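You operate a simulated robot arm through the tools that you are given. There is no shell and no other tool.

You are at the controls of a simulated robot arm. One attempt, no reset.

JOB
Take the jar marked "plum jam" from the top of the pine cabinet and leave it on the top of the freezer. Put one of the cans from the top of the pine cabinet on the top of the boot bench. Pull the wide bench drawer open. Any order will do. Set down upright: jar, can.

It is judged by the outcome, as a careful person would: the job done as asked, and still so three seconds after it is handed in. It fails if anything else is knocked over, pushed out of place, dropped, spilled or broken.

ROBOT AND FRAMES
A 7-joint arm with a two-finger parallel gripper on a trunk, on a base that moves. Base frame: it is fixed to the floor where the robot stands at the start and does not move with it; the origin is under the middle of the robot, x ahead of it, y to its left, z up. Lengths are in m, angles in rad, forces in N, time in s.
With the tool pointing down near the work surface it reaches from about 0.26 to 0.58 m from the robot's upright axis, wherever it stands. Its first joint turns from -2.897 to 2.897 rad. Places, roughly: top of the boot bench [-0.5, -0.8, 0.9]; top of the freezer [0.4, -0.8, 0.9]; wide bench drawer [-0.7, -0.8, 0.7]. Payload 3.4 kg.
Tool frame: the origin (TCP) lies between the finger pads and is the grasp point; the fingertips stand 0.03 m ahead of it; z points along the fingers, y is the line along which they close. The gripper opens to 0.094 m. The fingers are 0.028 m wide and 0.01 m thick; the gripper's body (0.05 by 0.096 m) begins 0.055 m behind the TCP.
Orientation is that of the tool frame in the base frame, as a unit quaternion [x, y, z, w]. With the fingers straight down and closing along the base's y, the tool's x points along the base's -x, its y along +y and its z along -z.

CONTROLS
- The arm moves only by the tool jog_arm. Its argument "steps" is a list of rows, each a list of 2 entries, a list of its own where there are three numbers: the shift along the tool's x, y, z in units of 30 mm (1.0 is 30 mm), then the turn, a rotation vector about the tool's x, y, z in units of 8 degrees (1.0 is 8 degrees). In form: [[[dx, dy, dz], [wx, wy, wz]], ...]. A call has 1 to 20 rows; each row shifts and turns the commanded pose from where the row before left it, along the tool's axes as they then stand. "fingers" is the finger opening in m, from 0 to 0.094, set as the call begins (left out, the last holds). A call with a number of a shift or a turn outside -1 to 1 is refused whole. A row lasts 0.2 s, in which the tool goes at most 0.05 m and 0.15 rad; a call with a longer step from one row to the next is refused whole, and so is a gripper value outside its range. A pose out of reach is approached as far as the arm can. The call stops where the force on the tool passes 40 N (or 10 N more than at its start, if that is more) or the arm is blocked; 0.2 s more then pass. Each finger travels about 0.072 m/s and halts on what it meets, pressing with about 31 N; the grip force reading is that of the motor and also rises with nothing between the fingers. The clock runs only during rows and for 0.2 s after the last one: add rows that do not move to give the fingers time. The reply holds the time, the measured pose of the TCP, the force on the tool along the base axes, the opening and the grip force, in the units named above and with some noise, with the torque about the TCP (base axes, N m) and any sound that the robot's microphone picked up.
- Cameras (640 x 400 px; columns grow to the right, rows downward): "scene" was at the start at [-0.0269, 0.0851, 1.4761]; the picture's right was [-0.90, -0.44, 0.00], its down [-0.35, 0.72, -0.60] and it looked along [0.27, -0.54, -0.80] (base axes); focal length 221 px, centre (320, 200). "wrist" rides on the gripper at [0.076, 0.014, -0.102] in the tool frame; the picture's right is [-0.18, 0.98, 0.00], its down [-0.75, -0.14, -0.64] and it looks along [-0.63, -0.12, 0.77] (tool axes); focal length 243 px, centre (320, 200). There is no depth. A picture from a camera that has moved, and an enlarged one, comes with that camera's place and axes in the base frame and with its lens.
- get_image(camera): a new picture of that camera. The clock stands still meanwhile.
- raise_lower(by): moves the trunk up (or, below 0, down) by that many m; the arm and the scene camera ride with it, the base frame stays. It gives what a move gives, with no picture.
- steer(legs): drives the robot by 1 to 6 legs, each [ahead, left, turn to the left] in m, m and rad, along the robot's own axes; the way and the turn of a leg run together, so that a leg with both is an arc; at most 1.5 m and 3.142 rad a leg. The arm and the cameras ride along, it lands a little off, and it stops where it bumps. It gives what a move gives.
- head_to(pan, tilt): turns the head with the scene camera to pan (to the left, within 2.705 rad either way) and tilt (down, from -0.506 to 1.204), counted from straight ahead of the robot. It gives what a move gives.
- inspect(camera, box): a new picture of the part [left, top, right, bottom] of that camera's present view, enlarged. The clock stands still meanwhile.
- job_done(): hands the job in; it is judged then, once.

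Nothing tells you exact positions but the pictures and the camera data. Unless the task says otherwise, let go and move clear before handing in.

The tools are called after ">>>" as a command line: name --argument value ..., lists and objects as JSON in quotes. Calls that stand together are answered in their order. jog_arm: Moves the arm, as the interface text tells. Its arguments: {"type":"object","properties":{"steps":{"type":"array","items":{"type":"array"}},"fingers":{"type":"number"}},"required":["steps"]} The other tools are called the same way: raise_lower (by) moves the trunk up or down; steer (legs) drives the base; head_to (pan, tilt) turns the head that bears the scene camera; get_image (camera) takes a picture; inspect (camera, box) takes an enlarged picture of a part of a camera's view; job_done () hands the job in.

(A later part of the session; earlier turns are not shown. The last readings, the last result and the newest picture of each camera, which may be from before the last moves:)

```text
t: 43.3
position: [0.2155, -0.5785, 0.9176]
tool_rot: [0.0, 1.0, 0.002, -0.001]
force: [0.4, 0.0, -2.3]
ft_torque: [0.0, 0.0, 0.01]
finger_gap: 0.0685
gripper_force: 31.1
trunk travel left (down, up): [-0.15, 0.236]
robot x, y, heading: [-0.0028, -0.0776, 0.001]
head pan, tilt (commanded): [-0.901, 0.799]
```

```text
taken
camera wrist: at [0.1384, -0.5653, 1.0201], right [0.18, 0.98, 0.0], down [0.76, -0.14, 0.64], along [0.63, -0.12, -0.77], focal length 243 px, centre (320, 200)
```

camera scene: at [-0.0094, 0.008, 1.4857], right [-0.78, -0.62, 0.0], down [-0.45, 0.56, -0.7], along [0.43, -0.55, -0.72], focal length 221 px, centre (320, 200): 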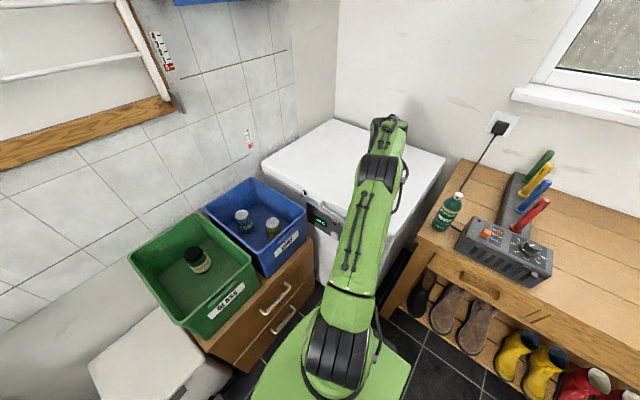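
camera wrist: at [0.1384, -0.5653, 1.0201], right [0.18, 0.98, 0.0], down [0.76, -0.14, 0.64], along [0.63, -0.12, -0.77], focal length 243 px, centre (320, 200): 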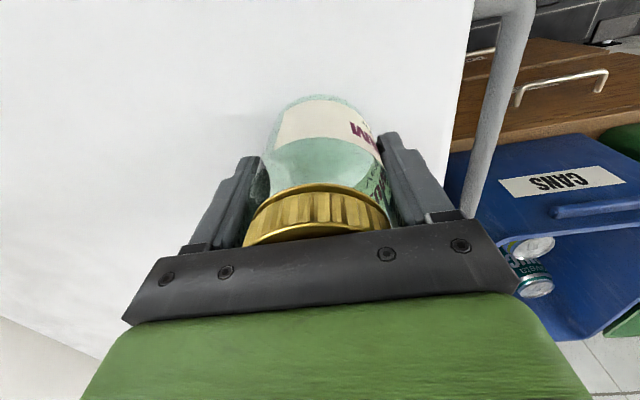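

>>> inspect --camera "wrist" --box '[210, 80, 430, 260]'

>>> inspect --camera "scene" --box '[320, 90, 460, 210]'

```text
2.22 times, centred on (320, 170) of wrist
camera zoom: at [0.1384, -0.5653, 1.0201], right [0.18, 0.98, 0.0], down [0.76, -0.14, 0.64], along [0.63, -0.12, -0.77], focal length 539 px, centre (320, 267)
```

zoom: 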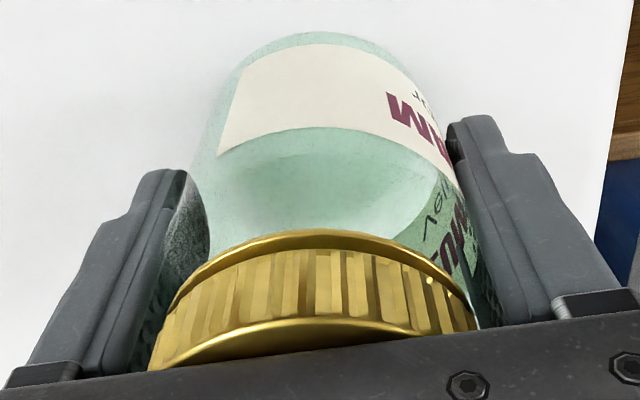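

```text
3.33 times, centred on (390, 150) of scene
camera zoom: at [-0.0096, 0.0081, 1.4856], right [-0.78, -0.62, 0.0], down [-0.45, 0.56, -0.7], along [0.43, -0.55, -0.72], focal length 736 px, centre (87, 367)
```

zoom: 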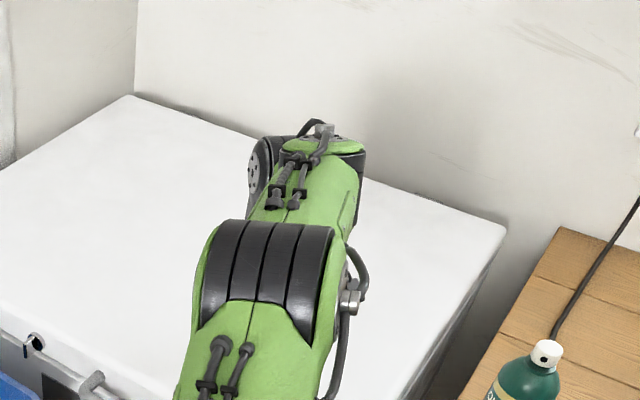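

The jar slid up slightly in the grip and is still upright, and the force now reads only its weight. I'll lower by about a millimetre for light contact, then open.

>>> jog_arm --steps '[[[0, 0, 0.04], [0, 0, 0]], [[0, 0, 0], [0, 0, 0]]]'

```text
t: 43.9
position: [0.216, -0.58, 0.919]
tool_rot: [0.0, 1.0, 0.0, 0.001]
force: [0.4, -0.3, -2.3]
ft_torque: [0.01, 0.0, 0.0]
finger_gap: 0.0686
gripper_force: 31.0
trunk travel left (down, up): [-0.15, 0.236]
robot x, y, heading: [-0.0009, -0.0785, 0.003]
head pan, tilt (commanded): [-0.901, 0.799]
```

>>> jog_arm --steps '[[[0, 0, 0.04], [0, 0, 0]], [[0, 0, 0], [0, 0, 0]]]'

```text
t: 44.5
position: [0.2156, -0.5792, 0.9179]
tool_rot: [-0.001, 1.0, 0.0, 0.0]
force: [-0.5, 0.2, 0.1]
ft_torque: [-0.06, -0.03, -0.01]
finger_gap: 0.0686
gripper_force: 30.8
trunk travel left (down, up): [-0.15, 0.236]
robot x, y, heading: [-0.0034, -0.0804, -0.003]
head pan, tilt (commanded): [-0.901, 0.799]
```

The surface now carries the weight (net force near zero). Opening the fingers.

>>> jog_arm --steps '[[[0, 0, 0], [0, 0, 0]], [[0, 0, 0], [0, 0, 0]], [[0, 0, 0], [0, 0, 0]], [[0, 0, 0], [0, 0, 0]]]' --fingers 0.094

>>> get_image --camera "wrist"

```text
t: 45.5
position: [0.2164, -0.5776, 0.918]
tool_rot: [-0.001, 1.0, -0.001, -0.001]
force: [0.3, -0.9, -0.6]
ft_torque: [-0.03, 0.02, -0.02]
finger_gap: 0.0939
gripper_force: 0.0
trunk travel left (down, up): [-0.15, 0.236]
robot x, y, heading: [-0.0037, -0.0783, -0.001]
head pan, tilt (commanded): [-0.901, 0.799]
```

```text
taken
camera wrist: at [0.1391, -0.5651, 1.0192], right [0.18, 0.98, 0.0], down [0.75, -0.14, 0.64], along [0.63, -0.12, -0.77], focal length 243 px, centre (320, 200)
```

wrist: 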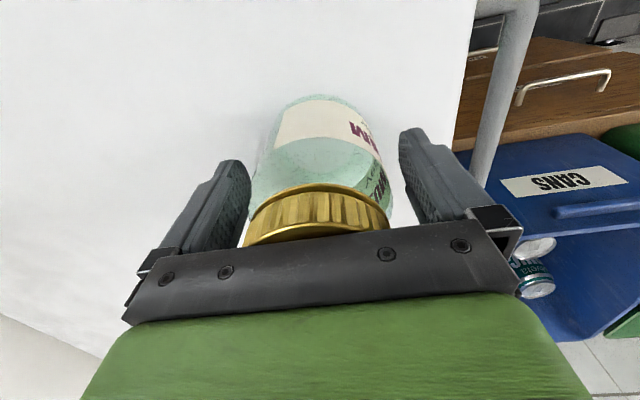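

The jar stands free. I'll withdraw straight up and verify it.

>>> jog_arm --steps '[[[0, 0, -0.4], [0, 0, 0]], [[0, 0, -0.6], [0, 0, 0]], [[0, 0, -0.8], [0, 0, 0]], [[0, 0, -0.8], [0, 0, 0]], [[0, 0, -0.8], [0, 0, 0]], [[0, 0, -0.8], [0, 0, 0]], [[0, 0, -0.8], [0, 0, 0]]]'

>>> get_image --camera "wrist"

>>> get_image --camera "scene"

```text
t: 47.1
position: [0.2157, -0.5796, 1.0548]
tool_rot: [-0.001, 1.0, 0.0, 0.0]
force: [-0.2, 0.0, -0.3]
ft_torque: [0.0, 0.01, 0.0]
finger_gap: 0.0938
gripper_force: 0.1
out of reach, approached as far as the arm can: row 7
trunk travel left (down, up): [-0.15, 0.236]
robot x, y, heading: [0.0002, -0.0822, 0.003]
head pan, tilt (commanded): [-0.901, 0.799]
```

```text
taken
camera wrist: at [0.1393, -0.5652, 1.1562], right [0.18, 0.98, 0.0], down [0.75, -0.14, 0.64], along [0.63, -0.12, -0.77], focal length 243 px, centre (320, 200)
```

wrist: 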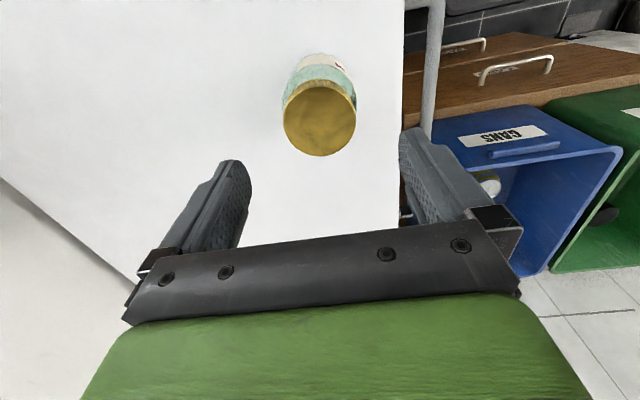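

```text
taken
camera scene: at [-0.0099, 0.0086, 1.4857], right [-0.78, -0.62, 0.0], down [-0.45, 0.56, -0.7], along [0.43, -0.55, -0.72], focal length 221 px, centre (320, 200)
```

scene: 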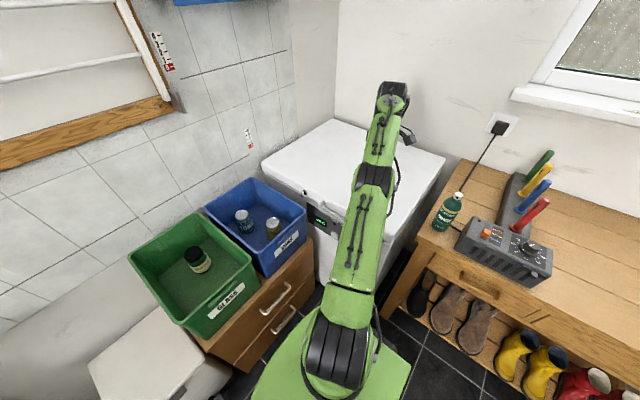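

The plum jam stands upright on the freezer at about [0.216, −0.579]. Next is the lemon can at about [0.485, −0.309, 0.776]. I'll move above it and turn the tool 90° clockwise, so the camera points to the roomy side of the blue bin.

>>> jog_arm --steps '[[[-0.9, 0.9, 0], [0, 0, 0]], [[-0.9, 0.9, 0], [0, 0, 0]], [[-0.9, 0.9, 0], [0, 0, 0]], [[-0.9, 0.9, 0], [0, 0, 0]], [[-0.9, 0.9, 0], [0, 0, 0]], [[-0.9, 0.9, 0], [0, 0, 0]], [[-0.9, 0.9, 0], [0, 0, 0]], [[-0.9, 0.9, 0], [0, 0, 0]], [[-0.9, 0.9, 0], [0, 0, 0]], [[-0.85, 0.9, 0], [0, 0, 0]]]'

>>> jog_arm --steps '[[[0, 0, 0], [0, 0, 1]], [[0, 0, 0], [0, 0, 1]], [[0, 0, 0], [0, 0, 1]], [[0, 0, 0], [0, 0, 1]], [[0, 0, 0], [0, 0, 1]], [[0, 0, 0], [0, 0, 1]], [[0, 0, 0], [0, 0, 1]], [[0, 0, 0], [0, 0, 1]], [[0, 0, 0], [0, 0, 1]], [[0, 0, 0], [0, 0, 1]], [[0, 0, 0], [0, 0, 1]], [[0, 0, 0], [0, 0, 0.25]]]'

>>> get_image --camera "wrist"

>>> get_image --camera "scene"

```text
t: 49.3
position: [0.4867, -0.3081, 1.0551]
tool_rot: [0.0, 1.0, 0.0, -0.001]
force: [1.0, 0.0, -0.8]
ft_torque: [-0.03, 0.01, 0.01]
finger_gap: 0.0941
gripper_force: 0.0
trunk travel left (down, up): [-0.15, 0.236]
robot x, y, heading: [-0.0006, -0.0782, -0.0]
head pan, tilt (commanded): [-0.901, 0.799]
```

```text
t: 51.9
position: [0.4849, -0.308, 1.0545]
tool_rot: [0.708, 0.706, 0.0, 0.0]
force: [0.7, 0.2, 0.3]
ft_torque: [0.01, 0.02, 0.02]
finger_gap: 0.0938
gripper_force: 0.1
trunk travel left (down, up): [-0.15, 0.236]
robot x, y, heading: [-0.002, -0.0815, -0.001]
head pan, tilt (commanded): [-0.901, 0.799]
```

```text
taken
camera wrist: at [0.4988, -0.2325, 1.1571], right [0.98, -0.19, 0.0], down [-0.14, -0.75, 0.64], along [-0.12, -0.63, -0.77], focal length 243 px, centre (320, 200)
```

wrist: 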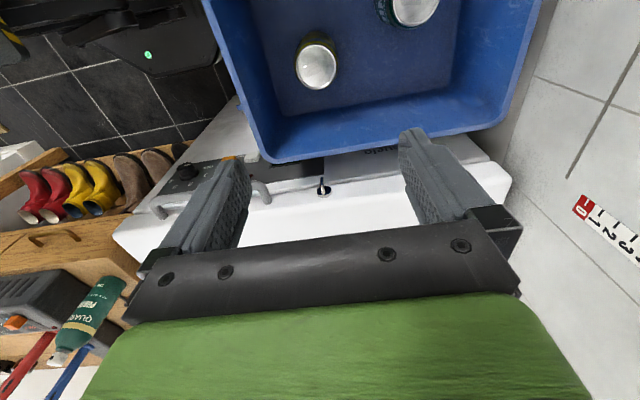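

```text
taken
camera scene: at [-0.0096, 0.0085, 1.4857], right [-0.78, -0.62, 0.0], down [-0.45, 0.56, -0.7], along [0.43, -0.55, -0.72], focal length 221 px, centre (320, 200)
```

scene: 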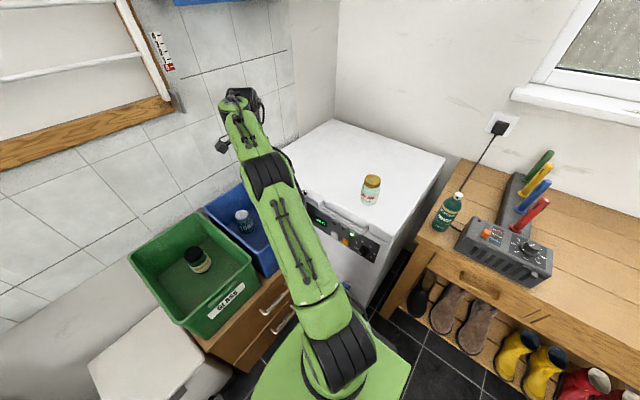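

>>> inspect --camera "wrist" --box '[230, 0, 470, 170]'

```text
2.35 times, centred on (350, 85) of wrist
camera zoom: at [0.4988, -0.2325, 1.1571], right [0.98, -0.19, 0.0], down [-0.14, -0.75, 0.64], along [-0.12, -0.63, -0.77], focal length 571 px, centre (249, 471)
```

zoom: 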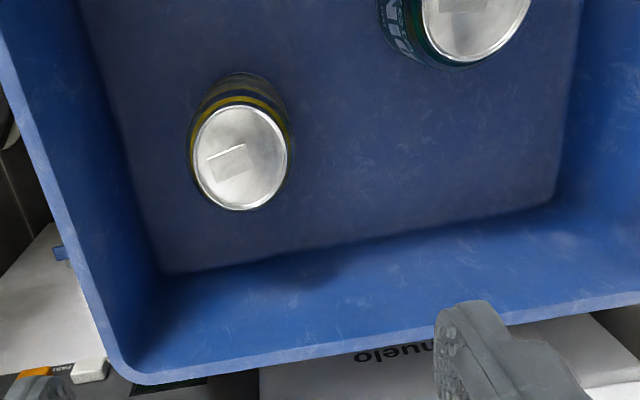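

The lemon can's top centre is at [0.479, −0.306], with at least 2.9 cm of clearance to the walls. Correcting slightly and descending to just above it.

>>> jog_arm --steps '[[[0.07, -0.2, 0.5], [0, 0, 0]], [[0, 0, 0.9], [0, 0, 0]], [[0, 0, 0.95], [0, 0, 0]], [[0, 0, 0.95], [0, 0, 0]], [[0, 0, 0.95], [0, 0, 0]], [[0, 0, 0.95], [0, 0, 0]], [[0, 0, 0.95], [0, 0, 0]], [[0, 0, 0.95], [0, 0, 0]], [[0, 0, 0.8], [0, 0, 0]]]'

>>> get_image --camera "wrist"

>>> get_image --camera "scene"

```text
t: 53.9
position: [0.4788, -0.3054, 0.8173]
tool_rot: [0.707, 0.707, 0.0, 0.0]
force: [0.1, 0.0, -0.8]
ft_torque: [0.02, 0.01, -0.02]
finger_gap: 0.0941
gripper_force: 0.0
trunk travel left (down, up): [-0.15, 0.236]
robot x, y, heading: [-0.0012, -0.081, -0.004]
head pan, tilt (commanded): [-0.901, 0.799]
```

```text
taken
camera wrist: at [0.4931, -0.2303, 0.9189], right [0.98, -0.18, 0.0], down [-0.14, -0.75, 0.64], along [-0.12, -0.63, -0.77], focal length 243 px, centre (320, 200)
```

wrist: 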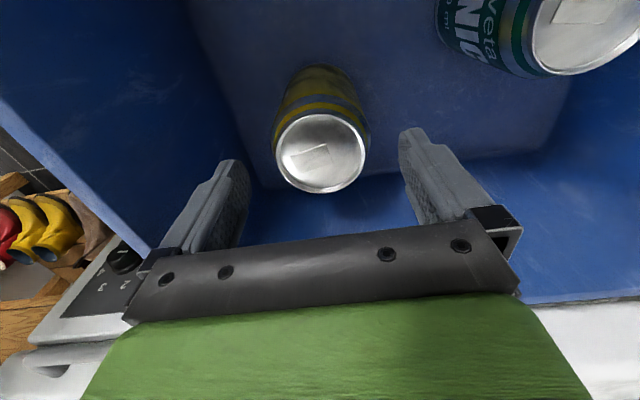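

```text
taken
camera scene: at [-0.0093, 0.0084, 1.4857], right [-0.78, -0.62, 0.0], down [-0.45, 0.56, -0.7], along [0.43, -0.55, -0.72], focal length 221 px, centre (320, 200)
```

scene: 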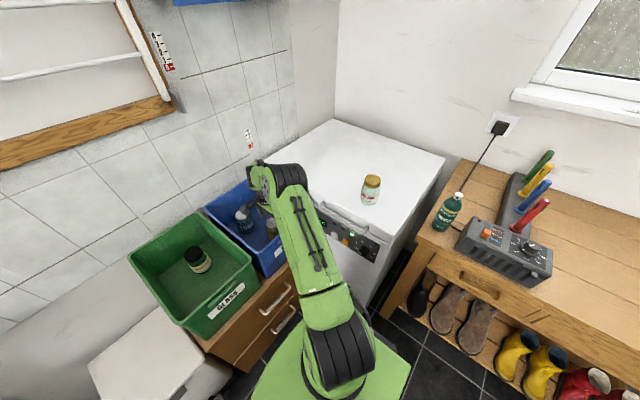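

The can is centred between the fingers. I'll descend to z ≈ 0.74 and close.

>>> jog_arm --steps '[[[-0.03, 0, 0.65], [0, 0, 0]], [[-0.02, 0, 0.65], [0, 0, 0]], [[0, 0, 0.65], [0, 0, 0]], [[0, 0, 0.65], [0, 0, 0]]]'

>>> jog_arm --steps '[[[0, 0, 0], [0, 0, 0]], [[0, 0, 0], [0, 0, 0]], [[0, 0, 0], [0, 0, 0]], [[0, 0, 0], [0, 0, 0]]]' --fingers 0.0

>>> get_image --camera "wrist"

```text
t: 54.9
position: [0.4817, -0.3086, 0.7397]
tool_rot: [0.708, 0.707, 0.0, 0.0]
force: [0.0, -1.3, 0.2]
ft_torque: [0.0, -0.01, -0.01]
finger_gap: 0.094
gripper_force: 0.1
trunk travel left (down, up): [-0.15, 0.236]
robot x, y, heading: [-0.001, -0.0812, -0.006]
head pan, tilt (commanded): [-0.901, 0.799]
```

```text
t: 55.9
position: [0.4801, -0.3086, 0.7408]
tool_rot: [0.707, 0.707, 0.0, -0.001]
force: [-0.6, -0.1, 1.0]
ft_torque: [-0.01, 0.01, 0.0]
finger_gap: 0.0675
gripper_force: 30.5
trunk travel left (down, up): [-0.15, 0.236]
robot x, y, heading: [-0.0001, -0.081, -0.002]
head pan, tilt (commanded): [-0.901, 0.799]
```

```text
taken
camera wrist: at [0.4936, -0.2325, 0.8421], right [0.98, -0.18, 0.0], down [-0.14, -0.75, 0.64], along [-0.12, -0.63, -0.77], focal length 243 px, centre (320, 200)
```

wrist: 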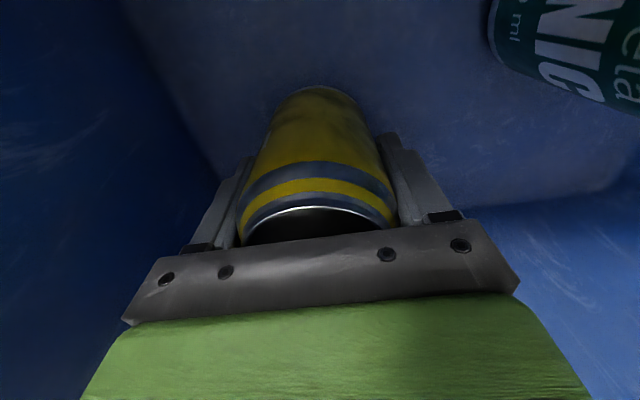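

The can is gripped at 67.5 mm. Lifting straight up.

>>> jog_arm --steps '[[[0, 0, -0.4], [0, 0, 0]], [[0, 0, -0.6], [0, 0, 0]], [[0, 0, -0.8], [0, 0, 0]], [[0, 0, -0.9], [0, 0, 0]], [[0, 0, -0.9], [0, 0, 0]], [[0, 0, -0.9], [0, 0, 0]], [[0, 0, -0.9], [0, 0, 0]], [[0, 0, -0.9], [0, 0, 0]], [[0, 0, -0.9], [0, 0, 0]], [[0, 0, -0.9], [0, 0, 0]], [[0, 0, -0.9], [0, 0, 0]], [[0, 0, -0.9], [0, 0, 0]], [[0, 0, -0.7], [0, 0, 0]]]'

>>> get_image --camera "wrist"

>>> get_image --camera "scene"

```text
t: 58.7
position: [0.4806, -0.3094, 1.0594]
tool_rot: [0.708, 0.707, 0.0, -0.001]
force: [-0.4, -1.3, 0.0]
ft_torque: [0.01, -0.02, 0.01]
finger_gap: 0.0671
gripper_force: 31.1
trunk travel left (down, up): [-0.15, 0.236]
robot x, y, heading: [-0.0056, -0.0814, 0.001]
head pan, tilt (commanded): [-0.901, 0.799]
```

```text
taken
camera wrist: at [0.4937, -0.233, 1.1606], right [0.98, -0.18, 0.0], down [-0.14, -0.75, 0.64], along [-0.12, -0.63, -0.77], focal length 243 px, centre (320, 200)
```

wrist: 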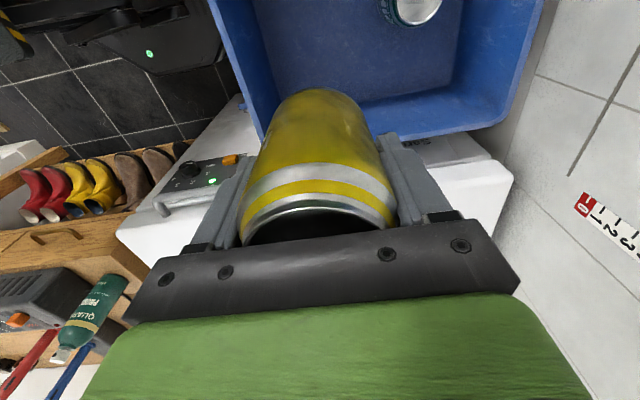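

```text
taken
camera scene: at [-0.0097, 0.0085, 1.4857], right [-0.78, -0.62, 0.0], down [-0.45, 0.56, -0.7], along [0.43, -0.55, -0.72], focal length 221 px, centre (320, 200)
```

scene: 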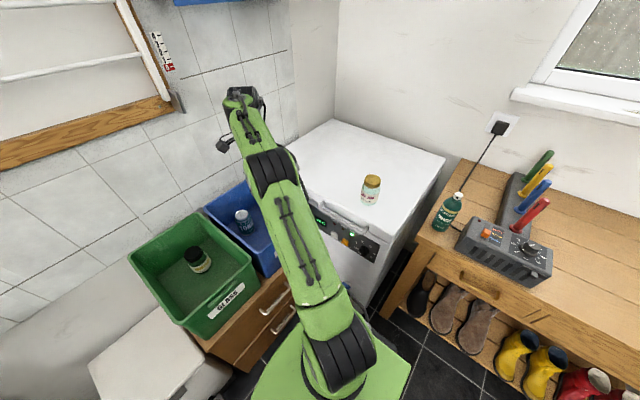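

The can is lifted and, being very light, probably empty. The jar and the other items look undisturbed. I'll drive 0.55 m back along the front of the bench, toward the free area between the dryer and the boot tray.

>>> steer --legs '[[-0.55, 0, 0], [0, -0.04, 0]]'

>>> head_to --pan -1.5 --tilt 0.8

>>> get_image --camera "scene"

>>> get_image --camera "wrist"

```text
t: 62.3
position: [-0.0614, -0.3517, 1.0591]
tool_rot: [0.71, 0.704, 0.001, -0.001]
force: [-0.3, -1.6, -1.9]
ft_torque: [0.03, -0.01, 0.0]
finger_gap: 0.0666
gripper_force: 30.9
trunk travel left (down, up): [-0.15, 0.236]
robot x, y, heading: [-0.5408, -0.1151, -0.005]
head pan, tilt (commanded): [-0.901, 0.799]
```

```text
t: 63.3
position: [-0.0599, -0.3501, 1.0586]
tool_rot: [0.71, 0.704, 0.0, 0.0]
force: [0.6, 0.6, 0.0]
ft_torque: [0.01, 0.01, -0.02]
finger_gap: 0.0664
gripper_force: 31.1
trunk travel left (down, up): [-0.15, 0.236]
robot x, y, heading: [-0.538, -0.119, -0.008]
head pan, tilt (commanded): [-1.499, 0.799]
```

```text
taken
camera scene: at [-0.5928, -0.0468, 1.4857], right [-1.0, -0.07, 0.0], down [-0.05, 0.72, -0.7], along [0.05, -0.7, -0.72], focal length 221 px, centre (320, 200)
```

scene: 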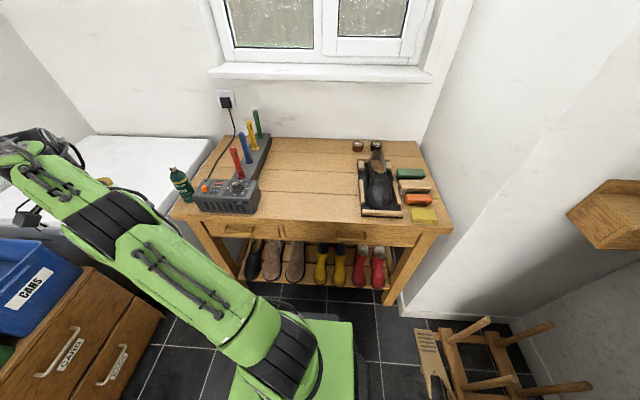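

```text
taken
camera wrist: at [-0.0465, -0.2745, 1.1602], right [0.98, -0.19, 0.0], down [-0.15, -0.75, 0.64], along [-0.12, -0.63, -0.77], focal length 243 px, centre (320, 200)
```

wrist: 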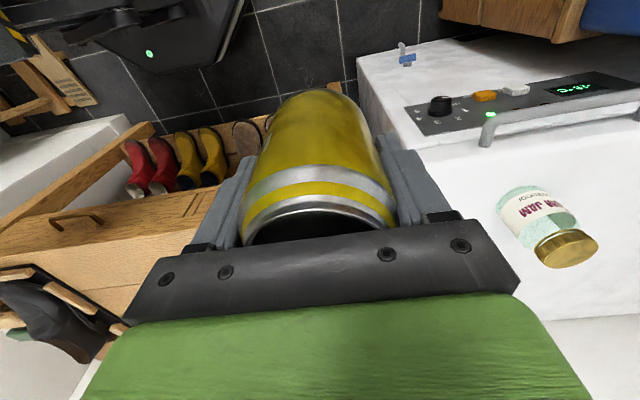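

The robot now stands in front of the bench: bench top z ≈ 0.867, front edge y ≈ −0.52, free area x −0.36 to −0.68. I'll ease the squeeze on the thin can slightly and move it in front of the bench, staying high.

>>> jog_arm --steps '[[[-0.21, -0.92, 0], [0, 0, 0]], [[-0.21, -0.92, 0], [0, 0, 0]], [[-0.21, -0.92, 0], [0, 0, 0]], [[-0.21, -0.92, 0], [0, 0, 0]], [[-0.21, -0.92, 0], [0, 0, 0]], [[-0.21, -0.92, 0], [0, 0, 0]], [[-0.21, -0.92, 0], [0, 0, 0]], [[-0.21, -0.92, 0], [0, 0, 0]], [[-0.21, -0.92, 0], [0, 0, 0]], [[-0.21, -0.92, 0], [0, 0, 0]], [[-0.21, -0.92, 0], [0, 0, 0]], [[-0.21, -0.92, 0], [0, 0, 0]], [[-0.21, -0.92, 0], [0, 0, 0]], [[-0.21, -0.92, 0], [0, 0, 0]], [[-0.21, -0.92, 0], [0, 0, 0]], [[-0.21, -0.92, 0], [0, 0, 0]]]' --fingers 0.064

>>> get_image --camera "wrist"

>>> get_image --camera "scene"

```text
t: 66.7
position: [-0.503, -0.4495, 1.0589]
tool_rot: [0.709, 0.705, 0.0, 0.0]
force: [0.9, -0.1, 0.0]
ft_torque: [-0.01, 0.02, 0.02]
finger_gap: 0.0659
gripper_force: 30.7
trunk travel left (down, up): [-0.15, 0.236]
robot x, y, heading: [-0.5391, -0.1184, -0.007]
head pan, tilt (commanded): [-1.499, 0.799]
```

```text
taken
camera wrist: at [-0.4891, -0.373, 1.1598], right [0.98, -0.19, 0.0], down [-0.15, -0.75, 0.64], along [-0.12, -0.63, -0.77], focal length 243 px, centre (320, 200)
```

wrist: 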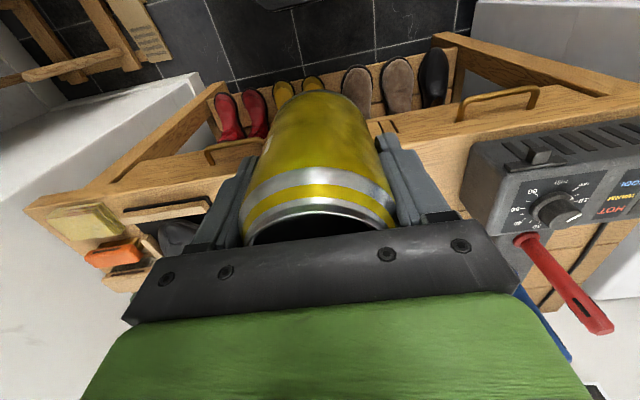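

```text
taken
camera scene: at [-0.5936, -0.0472, 1.4857], right [-1.0, -0.07, 0.0], down [-0.05, 0.72, -0.7], along [0.05, -0.7, -0.72], focal length 221 px, centre (320, 200)
```

scene: 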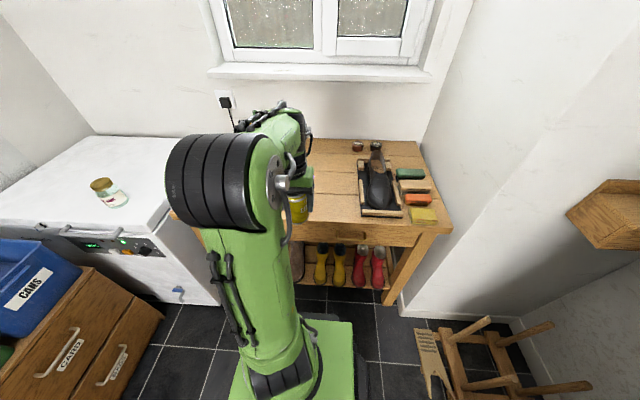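

The can is held upright and the way is clear. I'll move over the free bench area at about [−0.52, −0.64] and start descending.

>>> jog_arm --steps '[[[-0.9, -0.08, 0], [0, 0, 0]], [[-0.9, -0.08, 0], [0, 0, 0]], [[-0.9, -0.08, 0], [0, 0, 0]], [[-0.9, -0.08, 0], [0, 0, 0]], [[-0.9, -0.08, 0], [0, 0, 0]], [[-0.9, -0.08, 0.2], [0, 0, 0]], [[-0.9, -0.08, 0.5], [0, 0, 0]], [[0, 0, 0.8], [0, 0, 0]], [[0, 0, 0.8], [0, 0, 0]], [[0, 0, 0.8], [0, 0, 0]]]' --fingers 0.0655

>>> get_image --camera "wrist"

>>> get_image --camera "scene"

```text
t: 68.9
position: [-0.52, -0.6368, 0.9655]
tool_rot: [0.71, 0.705, 0.0, 0.0]
force: [0.6, -0.2, 0.4]
ft_torque: [0.01, -0.01, -0.01]
finger_gap: 0.0669
gripper_force: 6.5
trunk travel left (down, up): [-0.15, 0.236]
robot x, y, heading: [-0.5373, -0.116, -0.001]
head pan, tilt (commanded): [-1.499, 0.799]
```

```text
taken
camera wrist: at [-0.5068, -0.561, 1.0666], right [0.98, -0.19, 0.0], down [-0.15, -0.75, 0.64], along [-0.12, -0.63, -0.77], focal length 243 px, centre (320, 200)
```

wrist: 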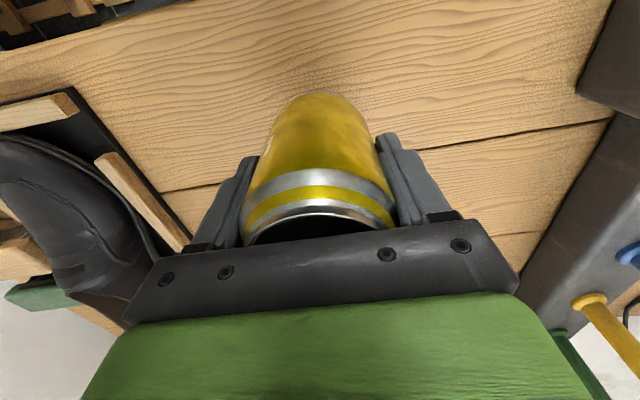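

```text
taken
camera scene: at [-0.5931, -0.0472, 1.4857], right [-1.0, -0.07, 0.0], down [-0.05, 0.72, -0.7], along [0.05, -0.7, -0.72], focal length 221 px, centre (320, 200)
```

scene: 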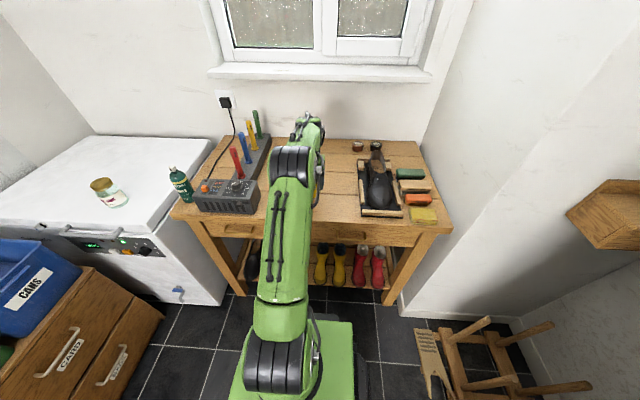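

The grip is now a gentle 6.5 N and the can still sits upright. I'll lower in small steps and watch the force.

>>> jog_arm --steps '[[[0, 0, 0.3], [0, 0, 0]], [[0, 0, 0.3], [0, 0, 0]], [[0, 0, 0.1], [0, 0, 0]]]'

>>> jog_arm --steps '[[[0, 0, 0.1], [0, 0, 0]], [[0, 0, 0.1], [0, 0, 0]], [[0, 0, 0], [0, 0, 0]]]'

>>> get_image --camera "wrist"

```text
t: 69.7
position: [-0.5212, -0.6361, 0.9455]
tool_rot: [0.71, 0.704, 0.0, 0.0]
force: [-0.1, -0.1, 0.4]
ft_torque: [0.04, -0.02, 0.01]
finger_gap: 0.0669
gripper_force: 6.0
trunk travel left (down, up): [-0.15, 0.236]
robot x, y, heading: [-0.5394, -0.1179, -0.005]
head pan, tilt (commanded): [-1.499, 0.799]
```

```text
t: 70.5
position: [-0.5207, -0.6376, 0.9389]
tool_rot: [0.71, 0.705, 0.001, 0.001]
force: [-0.3, 0.3, 0.0]
ft_torque: [0.02, -0.02, 0.0]
finger_gap: 0.0667
gripper_force: 0.9
trunk travel left (down, up): [-0.15, 0.236]
robot x, y, heading: [-0.5408, -0.12, -0.006]
head pan, tilt (commanded): [-1.499, 0.799]
```

```text
taken
camera wrist: at [-0.5076, -0.5613, 1.0407], right [0.98, -0.19, 0.0], down [-0.15, -0.75, 0.64], along [-0.12, -0.63, -0.77], focal length 243 px, centre (320, 200)
```

wrist: 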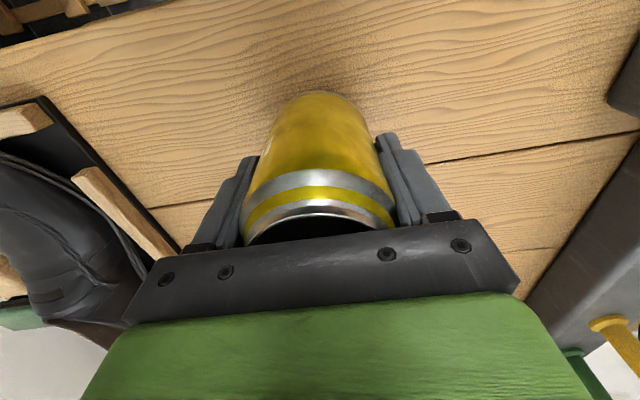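

The grip force is fading, so I'll tighten a touch and continue down.

>>> jog_arm --steps '[[[0, 0, 0], [0, 0, 0]], [[0, 0, 0.1], [0, 0, 0]], [[0, 0, 0.1], [0, 0, 0]]]' --fingers 0.064

```text
t: 71.3
position: [-0.5206, -0.638, 0.9342]
tool_rot: [0.71, 0.704, 0.0, -0.001]
force: [-0.3, -0.2, 0.3]
ft_torque: [0.02, -0.04, 0.01]
finger_gap: 0.0656
gripper_force: 30.9
trunk travel left (down, up): [-0.15, 0.236]
robot x, y, heading: [-0.5374, -0.1208, -0.008]
head pan, tilt (commanded): [-1.499, 0.799]
```

>>> jog_arm --steps '[[[0, 0, 0.1], [0, 0, 0]], [[0, 0, 0], [0, 0, 0]]]'

>>> jog_arm --steps '[[[0, 0, 0.08], [0, 0, 0]], [[0, 0, 0], [0, 0, 0]]]'

```text
t: 71.9
position: [-0.5199, -0.637, 0.9304]
tool_rot: [0.71, 0.705, 0.0, 0.0]
force: [0.7, -0.9, 0.4]
ft_torque: [0.02, 0.02, 0.02]
finger_gap: 0.0657
gripper_force: 30.7
trunk travel left (down, up): [-0.15, 0.236]
robot x, y, heading: [-0.5373, -0.1217, -0.001]
head pan, tilt (commanded): [-1.499, 0.799]
```

```text
t: 72.5
position: [-0.522, -0.6379, 0.9282]
tool_rot: [0.71, 0.705, 0.0, -0.001]
force: [-0.3, -0.1, -1.1]
ft_torque: [-0.01, 0.05, -0.01]
finger_gap: 0.0654
gripper_force: 30.7
trunk travel left (down, up): [-0.15, 0.236]
robot x, y, heading: [-0.541, -0.1211, -0.008]
head pan, tilt (commanded): [-1.499, 0.799]
```

>>> jog_arm --steps '[[[0, 0, 0.08], [0, 0, 0]], [[0, 0, 0], [0, 0, 0]]]'

>>> jog_arm --steps '[[[0, 0, 0.06], [0, 0, 0]], [[0, 0, 0], [0, 0, 0]]]'

>>> get_image --camera "wrist"

```text
t: 73.1
position: [-0.5214, -0.6372, 0.9258]
tool_rot: [0.709, 0.705, 0.0, 0.0]
force: [0.4, 0.4, -0.6]
ft_torque: [0.01, 0.02, -0.01]
finger_gap: 0.0654
gripper_force: 31.1
trunk travel left (down, up): [-0.15, 0.236]
robot x, y, heading: [-0.5435, -0.1197, -0.002]
head pan, tilt (commanded): [-1.499, 0.799]
```

```text
t: 73.7
position: [-0.5198, -0.6371, 0.9236]
tool_rot: [0.71, 0.705, -0.001, 0.002]
force: [0.1, -0.5, 8.1]
ft_torque: [-0.02, -0.01, 0.04]
finger_gap: 0.0654
gripper_force: 30.6
trunk travel left (down, up): [-0.15, 0.236]
robot x, y, heading: [-0.5398, -0.118, -0.003]
head pan, tilt (commanded): [-1.499, 0.799]
```

```text
taken
camera wrist: at [-0.5071, -0.5615, 1.0257], right [0.98, -0.19, 0.0], down [-0.15, -0.75, 0.64], along [-0.12, -0.63, -0.77], focal length 243 px, centre (320, 200)
```

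wrist: 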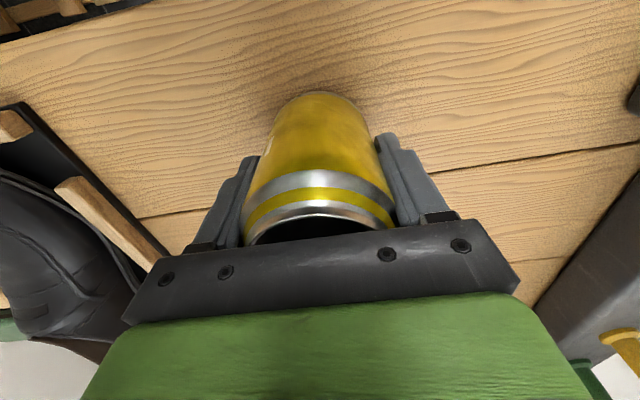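

Contact at 8 N, so the can is standing on the bench. I'll open the fingers and back straight up.

>>> jog_arm --steps '[[[0, 0, 0], [0, 0, 0]], [[0, 0, 0], [0, 0, 0]], [[0, 0, 0], [0, 0, 0]], [[0, 0, 0], [0, 0, 0]]]' --fingers 0.094

>>> get_image --camera "wrist"

```text
t: 74.7
position: [-0.5214, -0.6379, 0.9227]
tool_rot: [0.71, 0.705, 0.0, 0.0]
force: [-0.3, 0.5, 0.3]
ft_torque: [-0.02, 0.01, 0.02]
finger_gap: 0.094
gripper_force: 0.1
trunk travel left (down, up): [-0.15, 0.236]
robot x, y, heading: [-0.5357, -0.1183, -0.004]
head pan, tilt (commanded): [-1.499, 0.799]
```

```text
taken
camera wrist: at [-0.5071, -0.5619, 1.0249], right [0.98, -0.19, 0.0], down [-0.15, -0.75, 0.64], along [-0.12, -0.63, -0.77], focal length 243 px, centre (320, 200)
```

wrist: 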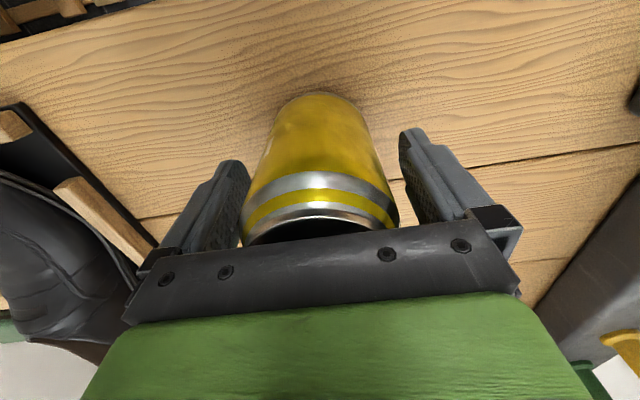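

>>> jog_arm --steps '[[[0, 0, -0.3], [0, 0, 0]], [[0, 0, -0.5], [0, 0, 0]], [[0, 0, -0.8], [0, 0, 0]], [[0, 0, -0.8], [0, 0, 0]], [[0, 0, -0.8], [0, 0, 0]], [[0, 0, -0.8], [0, 0, 0]], [[0, 0, -0.8], [0, 0, 0]]]'

>>> get_image --camera "wrist"

>>> get_image --camera "scene"

```text
t: 76.3
position: [-0.5208, -0.6362, 1.0667]
tool_rot: [0.71, 0.705, -0.001, 0.0]
force: [-0.1, -1.0, -0.1]
ft_torque: [0.02, 0.02, -0.03]
finger_gap: 0.0936
gripper_force: 0.0
trunk travel left (down, up): [-0.15, 0.236]
robot x, y, heading: [-0.5425, -0.1191, -0.006]
head pan, tilt (commanded): [-1.499, 0.799]
```

```text
taken
camera wrist: at [-0.5064, -0.561, 1.1688], right [0.98, -0.19, 0.0], down [-0.15, -0.75, 0.64], along [-0.12, -0.63, -0.77], focal length 243 px, centre (320, 200)
```

wrist: 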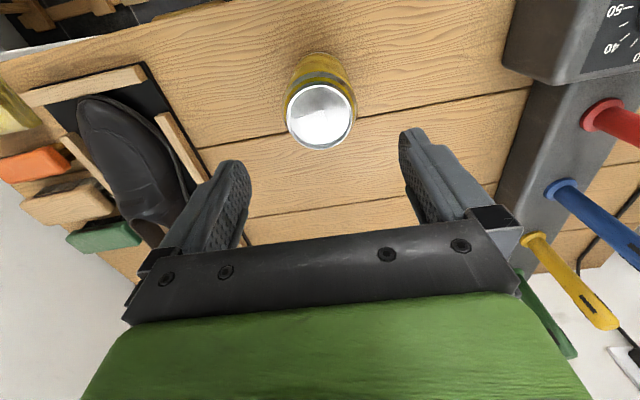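

```text
taken
camera scene: at [-0.593, -0.047, 1.4857], right [-1.0, -0.07, 0.0], down [-0.05, 0.72, -0.7], along [0.05, -0.7, -0.72], focal length 221 px, centre (320, 200)
```

scene: 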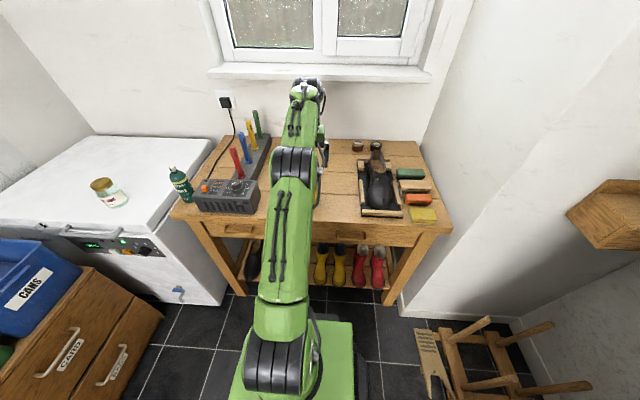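

The can stands upright on the bench. Next is the wide drawer on the right. I'll pull the arm back from the bench and inspect the drawer handle.

>>> jog_arm --steps '[[[0.9, -0.25, 0], [0, 0, 0]], [[0.9, -0.25, 0], [0, 0, 0]], [[0.9, -0.25, 0], [0, 0, 0]], [[0.9, -0.25, 0], [0, 0, 0]], [[0.9, -0.25, 0], [0, 0, 0]], [[0.9, -0.25, 0], [0, 0, 0]], [[0.9, -0.25, 0], [0, 0, 0]], [[0.9, -0.25, 0], [0, 0, 0]]]'

>>> get_image --camera "wrist"

>>> inspect --camera "scene" --box '[180, 120, 480, 310]'

```text
t: 78.1
position: [-0.5811, -0.421, 1.0673]
tool_rot: [0.709, 0.705, -0.001, 0.0]
force: [-0.7, 0.7, -0.2]
ft_torque: [0.0, -0.03, 0.0]
finger_gap: 0.094
gripper_force: 0.1
trunk travel left (down, up): [-0.15, 0.236]
robot x, y, heading: [-0.5368, -0.1178, -0.007]
head pan, tilt (commanded): [-1.499, 0.799]
```

```text
taken
camera wrist: at [-0.5672, -0.3451, 1.1686], right [0.98, -0.19, 0.0], down [-0.15, -0.75, 0.64], along [-0.12, -0.63, -0.77], focal length 243 px, centre (320, 200)
```

wrist: 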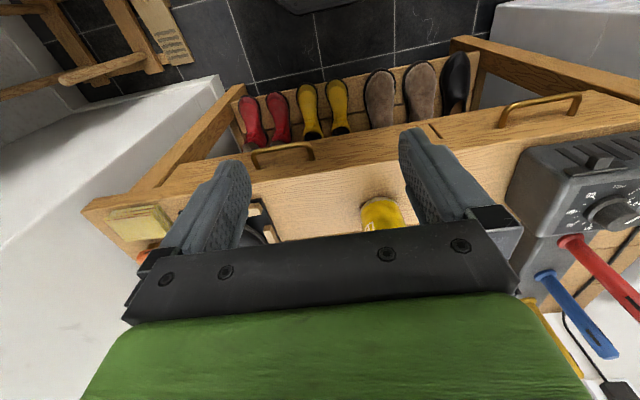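

```text
2.11 times, centred on (330, 215) of scene
camera zoom: at [-0.5933, -0.046, 1.4856], right [-1.0, -0.07, 0.0], down [-0.05, 0.71, -0.7], along [0.05, -0.7, -0.72], focal length 465 px, centre (299, 168)
```

zoom: 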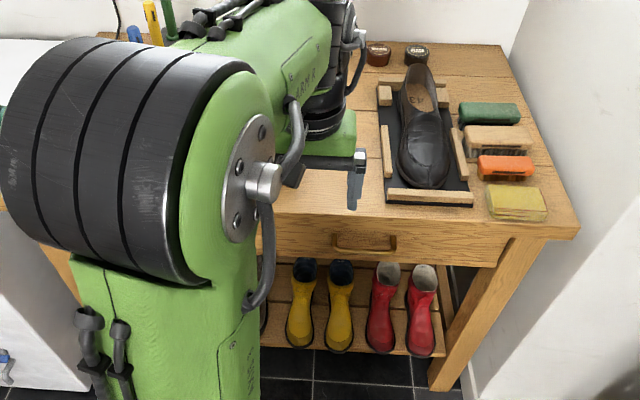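

>>> inspect --camera "wrist" --box '[200, 90, 440, 240]'

>>> inspect --camera "scene" --box '[300, 200, 440, 270]'

```text
2.67 times, centred on (320, 165) of wrist
camera zoom: at [-0.5672, -0.3451, 1.1686], right [0.98, -0.19, 0.0], down [-0.15, -0.75, 0.64], along [-0.12, -0.63, -0.77], focal length 647 px, centre (320, 293)
```

zoom: 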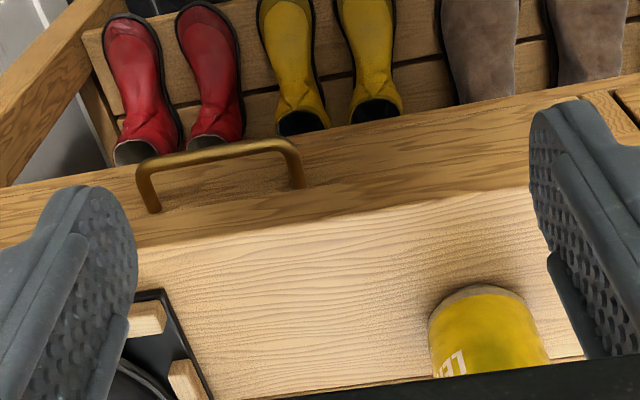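

```text
4.57 times, centred on (370, 235) of scene
camera zoom: at [-0.5933, -0.046, 1.4856], right [-1.0, -0.07, 0.0], down [-0.05, 0.71, -0.7], along [0.05, -0.7, -0.72], focal length 1010 px, centre (91, 40)
```

zoom: 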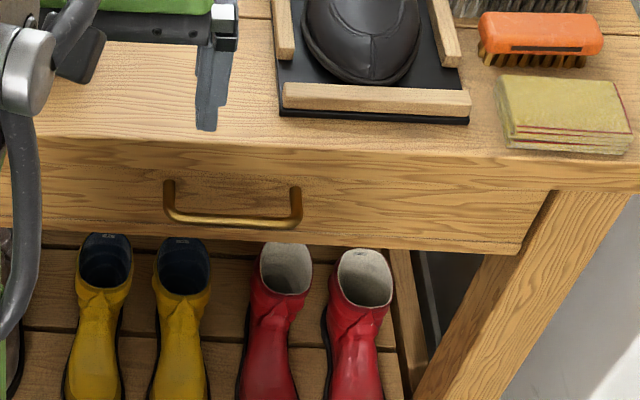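

The handle bar triangulates to about [−0.67, −0.527, 0.79]. It spans x −0.62 to −0.73, stands about 37 mm off the drawer face, and sits under a small overhang of the bench top. I'll grip it with the tool tilted about 30° below horizontal, so first I back the robot off, line up and lower the trunk.

>>> steer --legs '[[-0.13, 0.27, 0]]'

>>> raise_lower --by -0.14

>>> get_image --camera "scene"

```text
t: 80.2
position: [-0.7115, -0.1495, 1.0671]
tool_rot: [0.709, 0.705, -0.001, 0.0]
force: [-0.3, 0.1, -0.3]
ft_torque: [-0.01, 0.0, 0.02]
finger_gap: 0.0942
gripper_force: 0.0
trunk travel left (down, up): [-0.15, 0.236]
robot x, y, heading: [-0.6705, 0.1511, -0.011]
head pan, tilt (commanded): [-1.499, 0.799]
```

```text
t: 81.8
position: [-0.7109, -0.1515, 0.9264]
tool_rot: [0.71, 0.704, 0.0, 0.0]
force: [0.4, 0.6, -0.3]
ft_torque: [-0.01, -0.03, 0.03]
finger_gap: 0.094
gripper_force: 0.0
trunk travel left (down, up): [-0.01, 0.376]
robot x, y, heading: [-0.6689, 0.1518, -0.008]
head pan, tilt (commanded): [-1.499, 0.799]
```

```text
taken
camera scene: at [-0.722, 0.2238, 1.3453], right [-1.0, -0.07, 0.0], down [-0.05, 0.72, -0.7], along [0.05, -0.7, -0.72], focal length 221 px, centre (320, 200)
```

scene: 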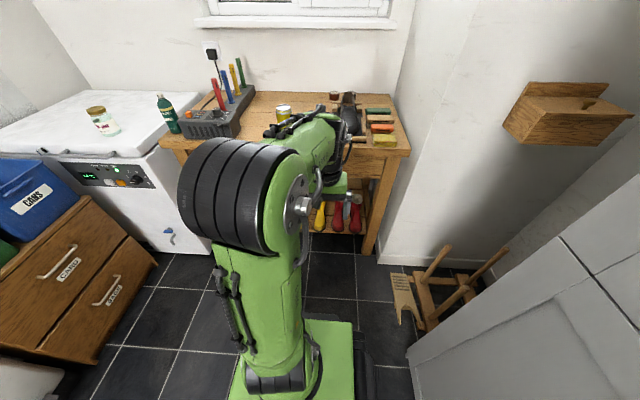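

The robot is aligned with the wide drawer at about (−0.669, 0.152). Next I'll yaw the tool, move toward the drawer and pitch the fingers toward the handle.

>>> jog_arm --steps '[[[0, 0, 0], [0, 0, -1]], [[0, 0, 0], [0, 0, -1]], [[0, 0, 0], [0, 0, -1]], [[0, 0, 0], [0, 0, -1]], [[0, 0, 0], [0, 0, -1]], [[0, 0, 0], [0, 0, -1]], [[0, 0, 0], [0, 0, -1]], [[0, 0, 0], [0, 0, -1]], [[0, 0, 0], [0, 0, -1]], [[0, 0, 0], [0, 0, -1]], [[0, 0, 0], [0, 0, -1]], [[0, 0, 0], [0, 0, -0.25]]]'

>>> jog_arm --steps '[[[-0.17, -0.96, 0], [0, 0, 0]], [[-0.17, -0.96, 0], [0, 0, 0]], [[-0.17, -0.96, 0], [0, 0, 0]], [[-0.17, -0.96, 0], [0, 0, 0]], [[-0.17, -0.96, 0], [0, 0, 0]], [[-0.17, -0.96, 0], [0, 0, 0]], [[-0.17, -0.96, 0], [0, 0, 0]], [[-0.17, -0.96, 0], [0, 0, 0]]]'

```text
t: 84.4
position: [-0.711, -0.1509, 0.9257]
tool_rot: [0.002, 1.0, 0.0, -0.001]
force: [1.1, -0.8, 0.3]
ft_torque: [0.02, -0.01, -0.01]
finger_gap: 0.0939
gripper_force: 0.0
trunk travel left (down, up): [-0.01, 0.376]
robot x, y, heading: [-0.6664, 0.1501, -0.01]
head pan, tilt (commanded): [-1.499, 0.799]
```

```text
t: 86.2
position: [-0.6721, -0.378, 0.9234]
tool_rot: [0.005, 1.0, 0.002, 0.0]
force: [0.1, 0.4, 0.4]
ft_torque: [-0.01, 0.0, 0.02]
finger_gap: 0.0941
gripper_force: 0.1
out of reach, approached as far as the arm can: row 8
trunk travel left (down, up): [-0.01, 0.376]
robot x, y, heading: [-0.6674, 0.1523, -0.011]
head pan, tilt (commanded): [-1.499, 0.799]
```

>>> jog_arm --steps '[[[0, 0, 0], [1, 0, 0]], [[0, 0, 0], [1, 0, 0]], [[0, 0, 0], [1, 0, 0]], [[0, 0, 0], [1, 0, 0]]]'

>>> get_image --camera "wrist"

```text
t: 87.2
position: [-0.6734, -0.3806, 0.9248]
tool_rot: [0.005, 0.989, -0.151, -0.01]
force: [0.1, 0.2, -0.2]
ft_torque: [0.04, 0.02, 0.05]
finger_gap: 0.0943
gripper_force: 0.1
out of reach, approached as far as the arm can: row 1, 3, 4
trunk travel left (down, up): [-0.01, 0.376]
robot x, y, heading: [-0.6709, 0.1514, -0.01]
head pan, tilt (commanded): [-1.499, 0.799]
```

```text
taken
camera wrist: at [-0.7488, -0.3365, 1.0192], right [0.19, 0.94, -0.3], down [0.77, 0.05, 0.64], along [0.61, -0.35, -0.71], focal length 243 px, centre (320, 200)
```

wrist: 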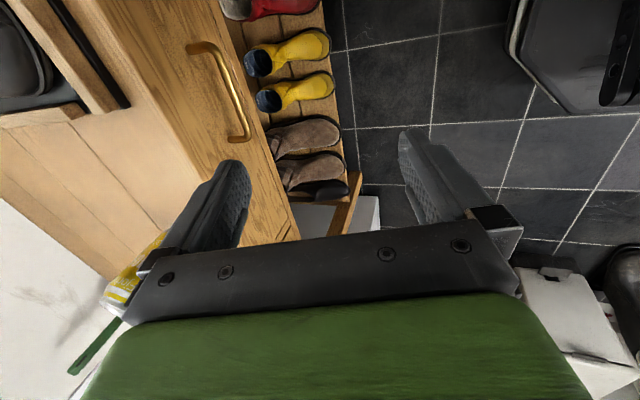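

The arm was nearly fully stretched there (its shoulder is lower than I first assumed), so the pitch only partly happened. I'll lower the tool to bring it back into comfortable reach and see how it settles.

>>> jog_arm --steps '[[[0, 0.35, 0.57], [0, 0, 0]], [[0, 0.35, 0.57], [0, 0, 0]], [[0, 0.35, 0.57], [0, 0, 0]], [[0, 0, 0], [0, 0, 0]]]'

```text
t: 88.2
position: [-0.6746, -0.3662, 0.8683]
tool_rot: [0.003, 0.988, -0.152, -0.01]
force: [1.5, -0.2, 0.1]
ft_torque: [0.03, 0.02, -0.01]
finger_gap: 0.0939
gripper_force: 0.1
out of reach, approached as far as the arm can: row 1
trunk travel left (down, up): [-0.01, 0.376]
robot x, y, heading: [-0.6662, 0.1576, -0.005]
head pan, tilt (commanded): [-1.499, 0.799]
```

>>> jog_arm --steps '[[[0, 0, 0], [1, 0, 0]], [[0, 0, 0], [1, 0, 0]], [[0, 0, 0], [1, 0, 0]]]'

```text
t: 89.0
position: [-0.6751, -0.3666, 0.8677]
tool_rot: [0.0, 0.935, -0.354, -0.011]
force: [0.0, 0.2, -0.7]
ft_torque: [-0.01, -0.02, 0.02]
finger_gap: 0.094
gripper_force: 0.0
trunk travel left (down, up): [-0.01, 0.376]
robot x, y, heading: [-0.6644, 0.1526, -0.005]
head pan, tilt (commanded): [-1.499, 0.799]
```

>>> jog_arm --steps '[[[0, 0, 0], [1, 0, 0]], [[0, 0, 0], [1, 0, 0]], [[0, 0, 0], [0.3, 0, 0]]]' --fingers 0.05

>>> get_image --camera "wrist"

>>> get_image --camera "scene"

```text
t: 89.8
position: [-0.6756, -0.3652, 0.8659]
tool_rot: [-0.001, 0.867, -0.498, -0.012]
force: [-0.3, -0.6, 0.1]
ft_torque: [-0.03, 0.02, -0.03]
finger_gap: 0.05
gripper_force: 0.1
trunk travel left (down, up): [-0.01, 0.376]
robot x, y, heading: [-0.6661, 0.1516, -0.004]
head pan, tilt (commanded): [-1.499, 0.799]
```

```text
taken
camera wrist: at [-0.7501, -0.2698, 0.906], right [0.17, 0.49, -0.85], down [0.77, 0.48, 0.43], along [0.62, -0.73, -0.3], focal length 243 px, centre (320, 200)
```

wrist: 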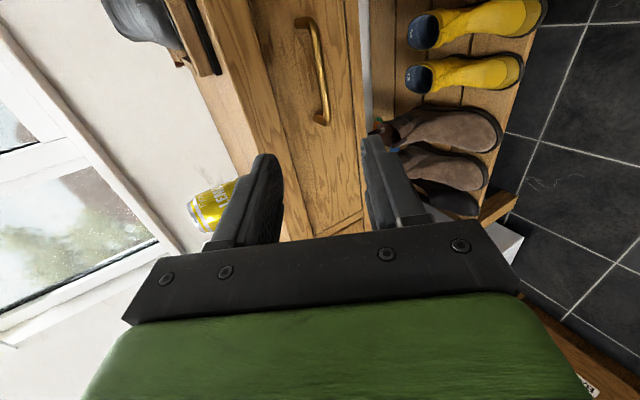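

```text
taken
camera scene: at [-0.722, 0.2238, 1.3453], right [-1.0, -0.07, 0.0], down [-0.05, 0.72, -0.7], along [0.05, -0.7, -0.72], focal length 221 px, centre (320, 200)
```

scene: 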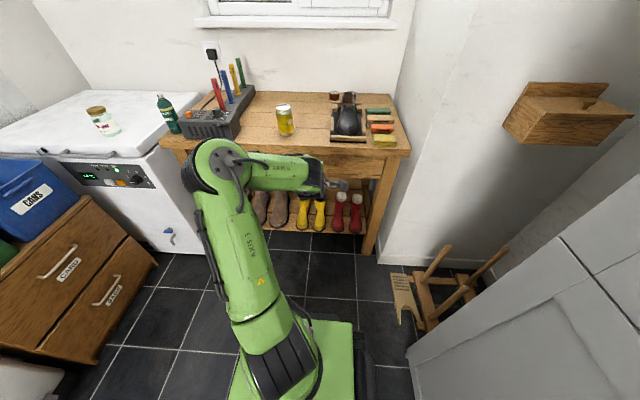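

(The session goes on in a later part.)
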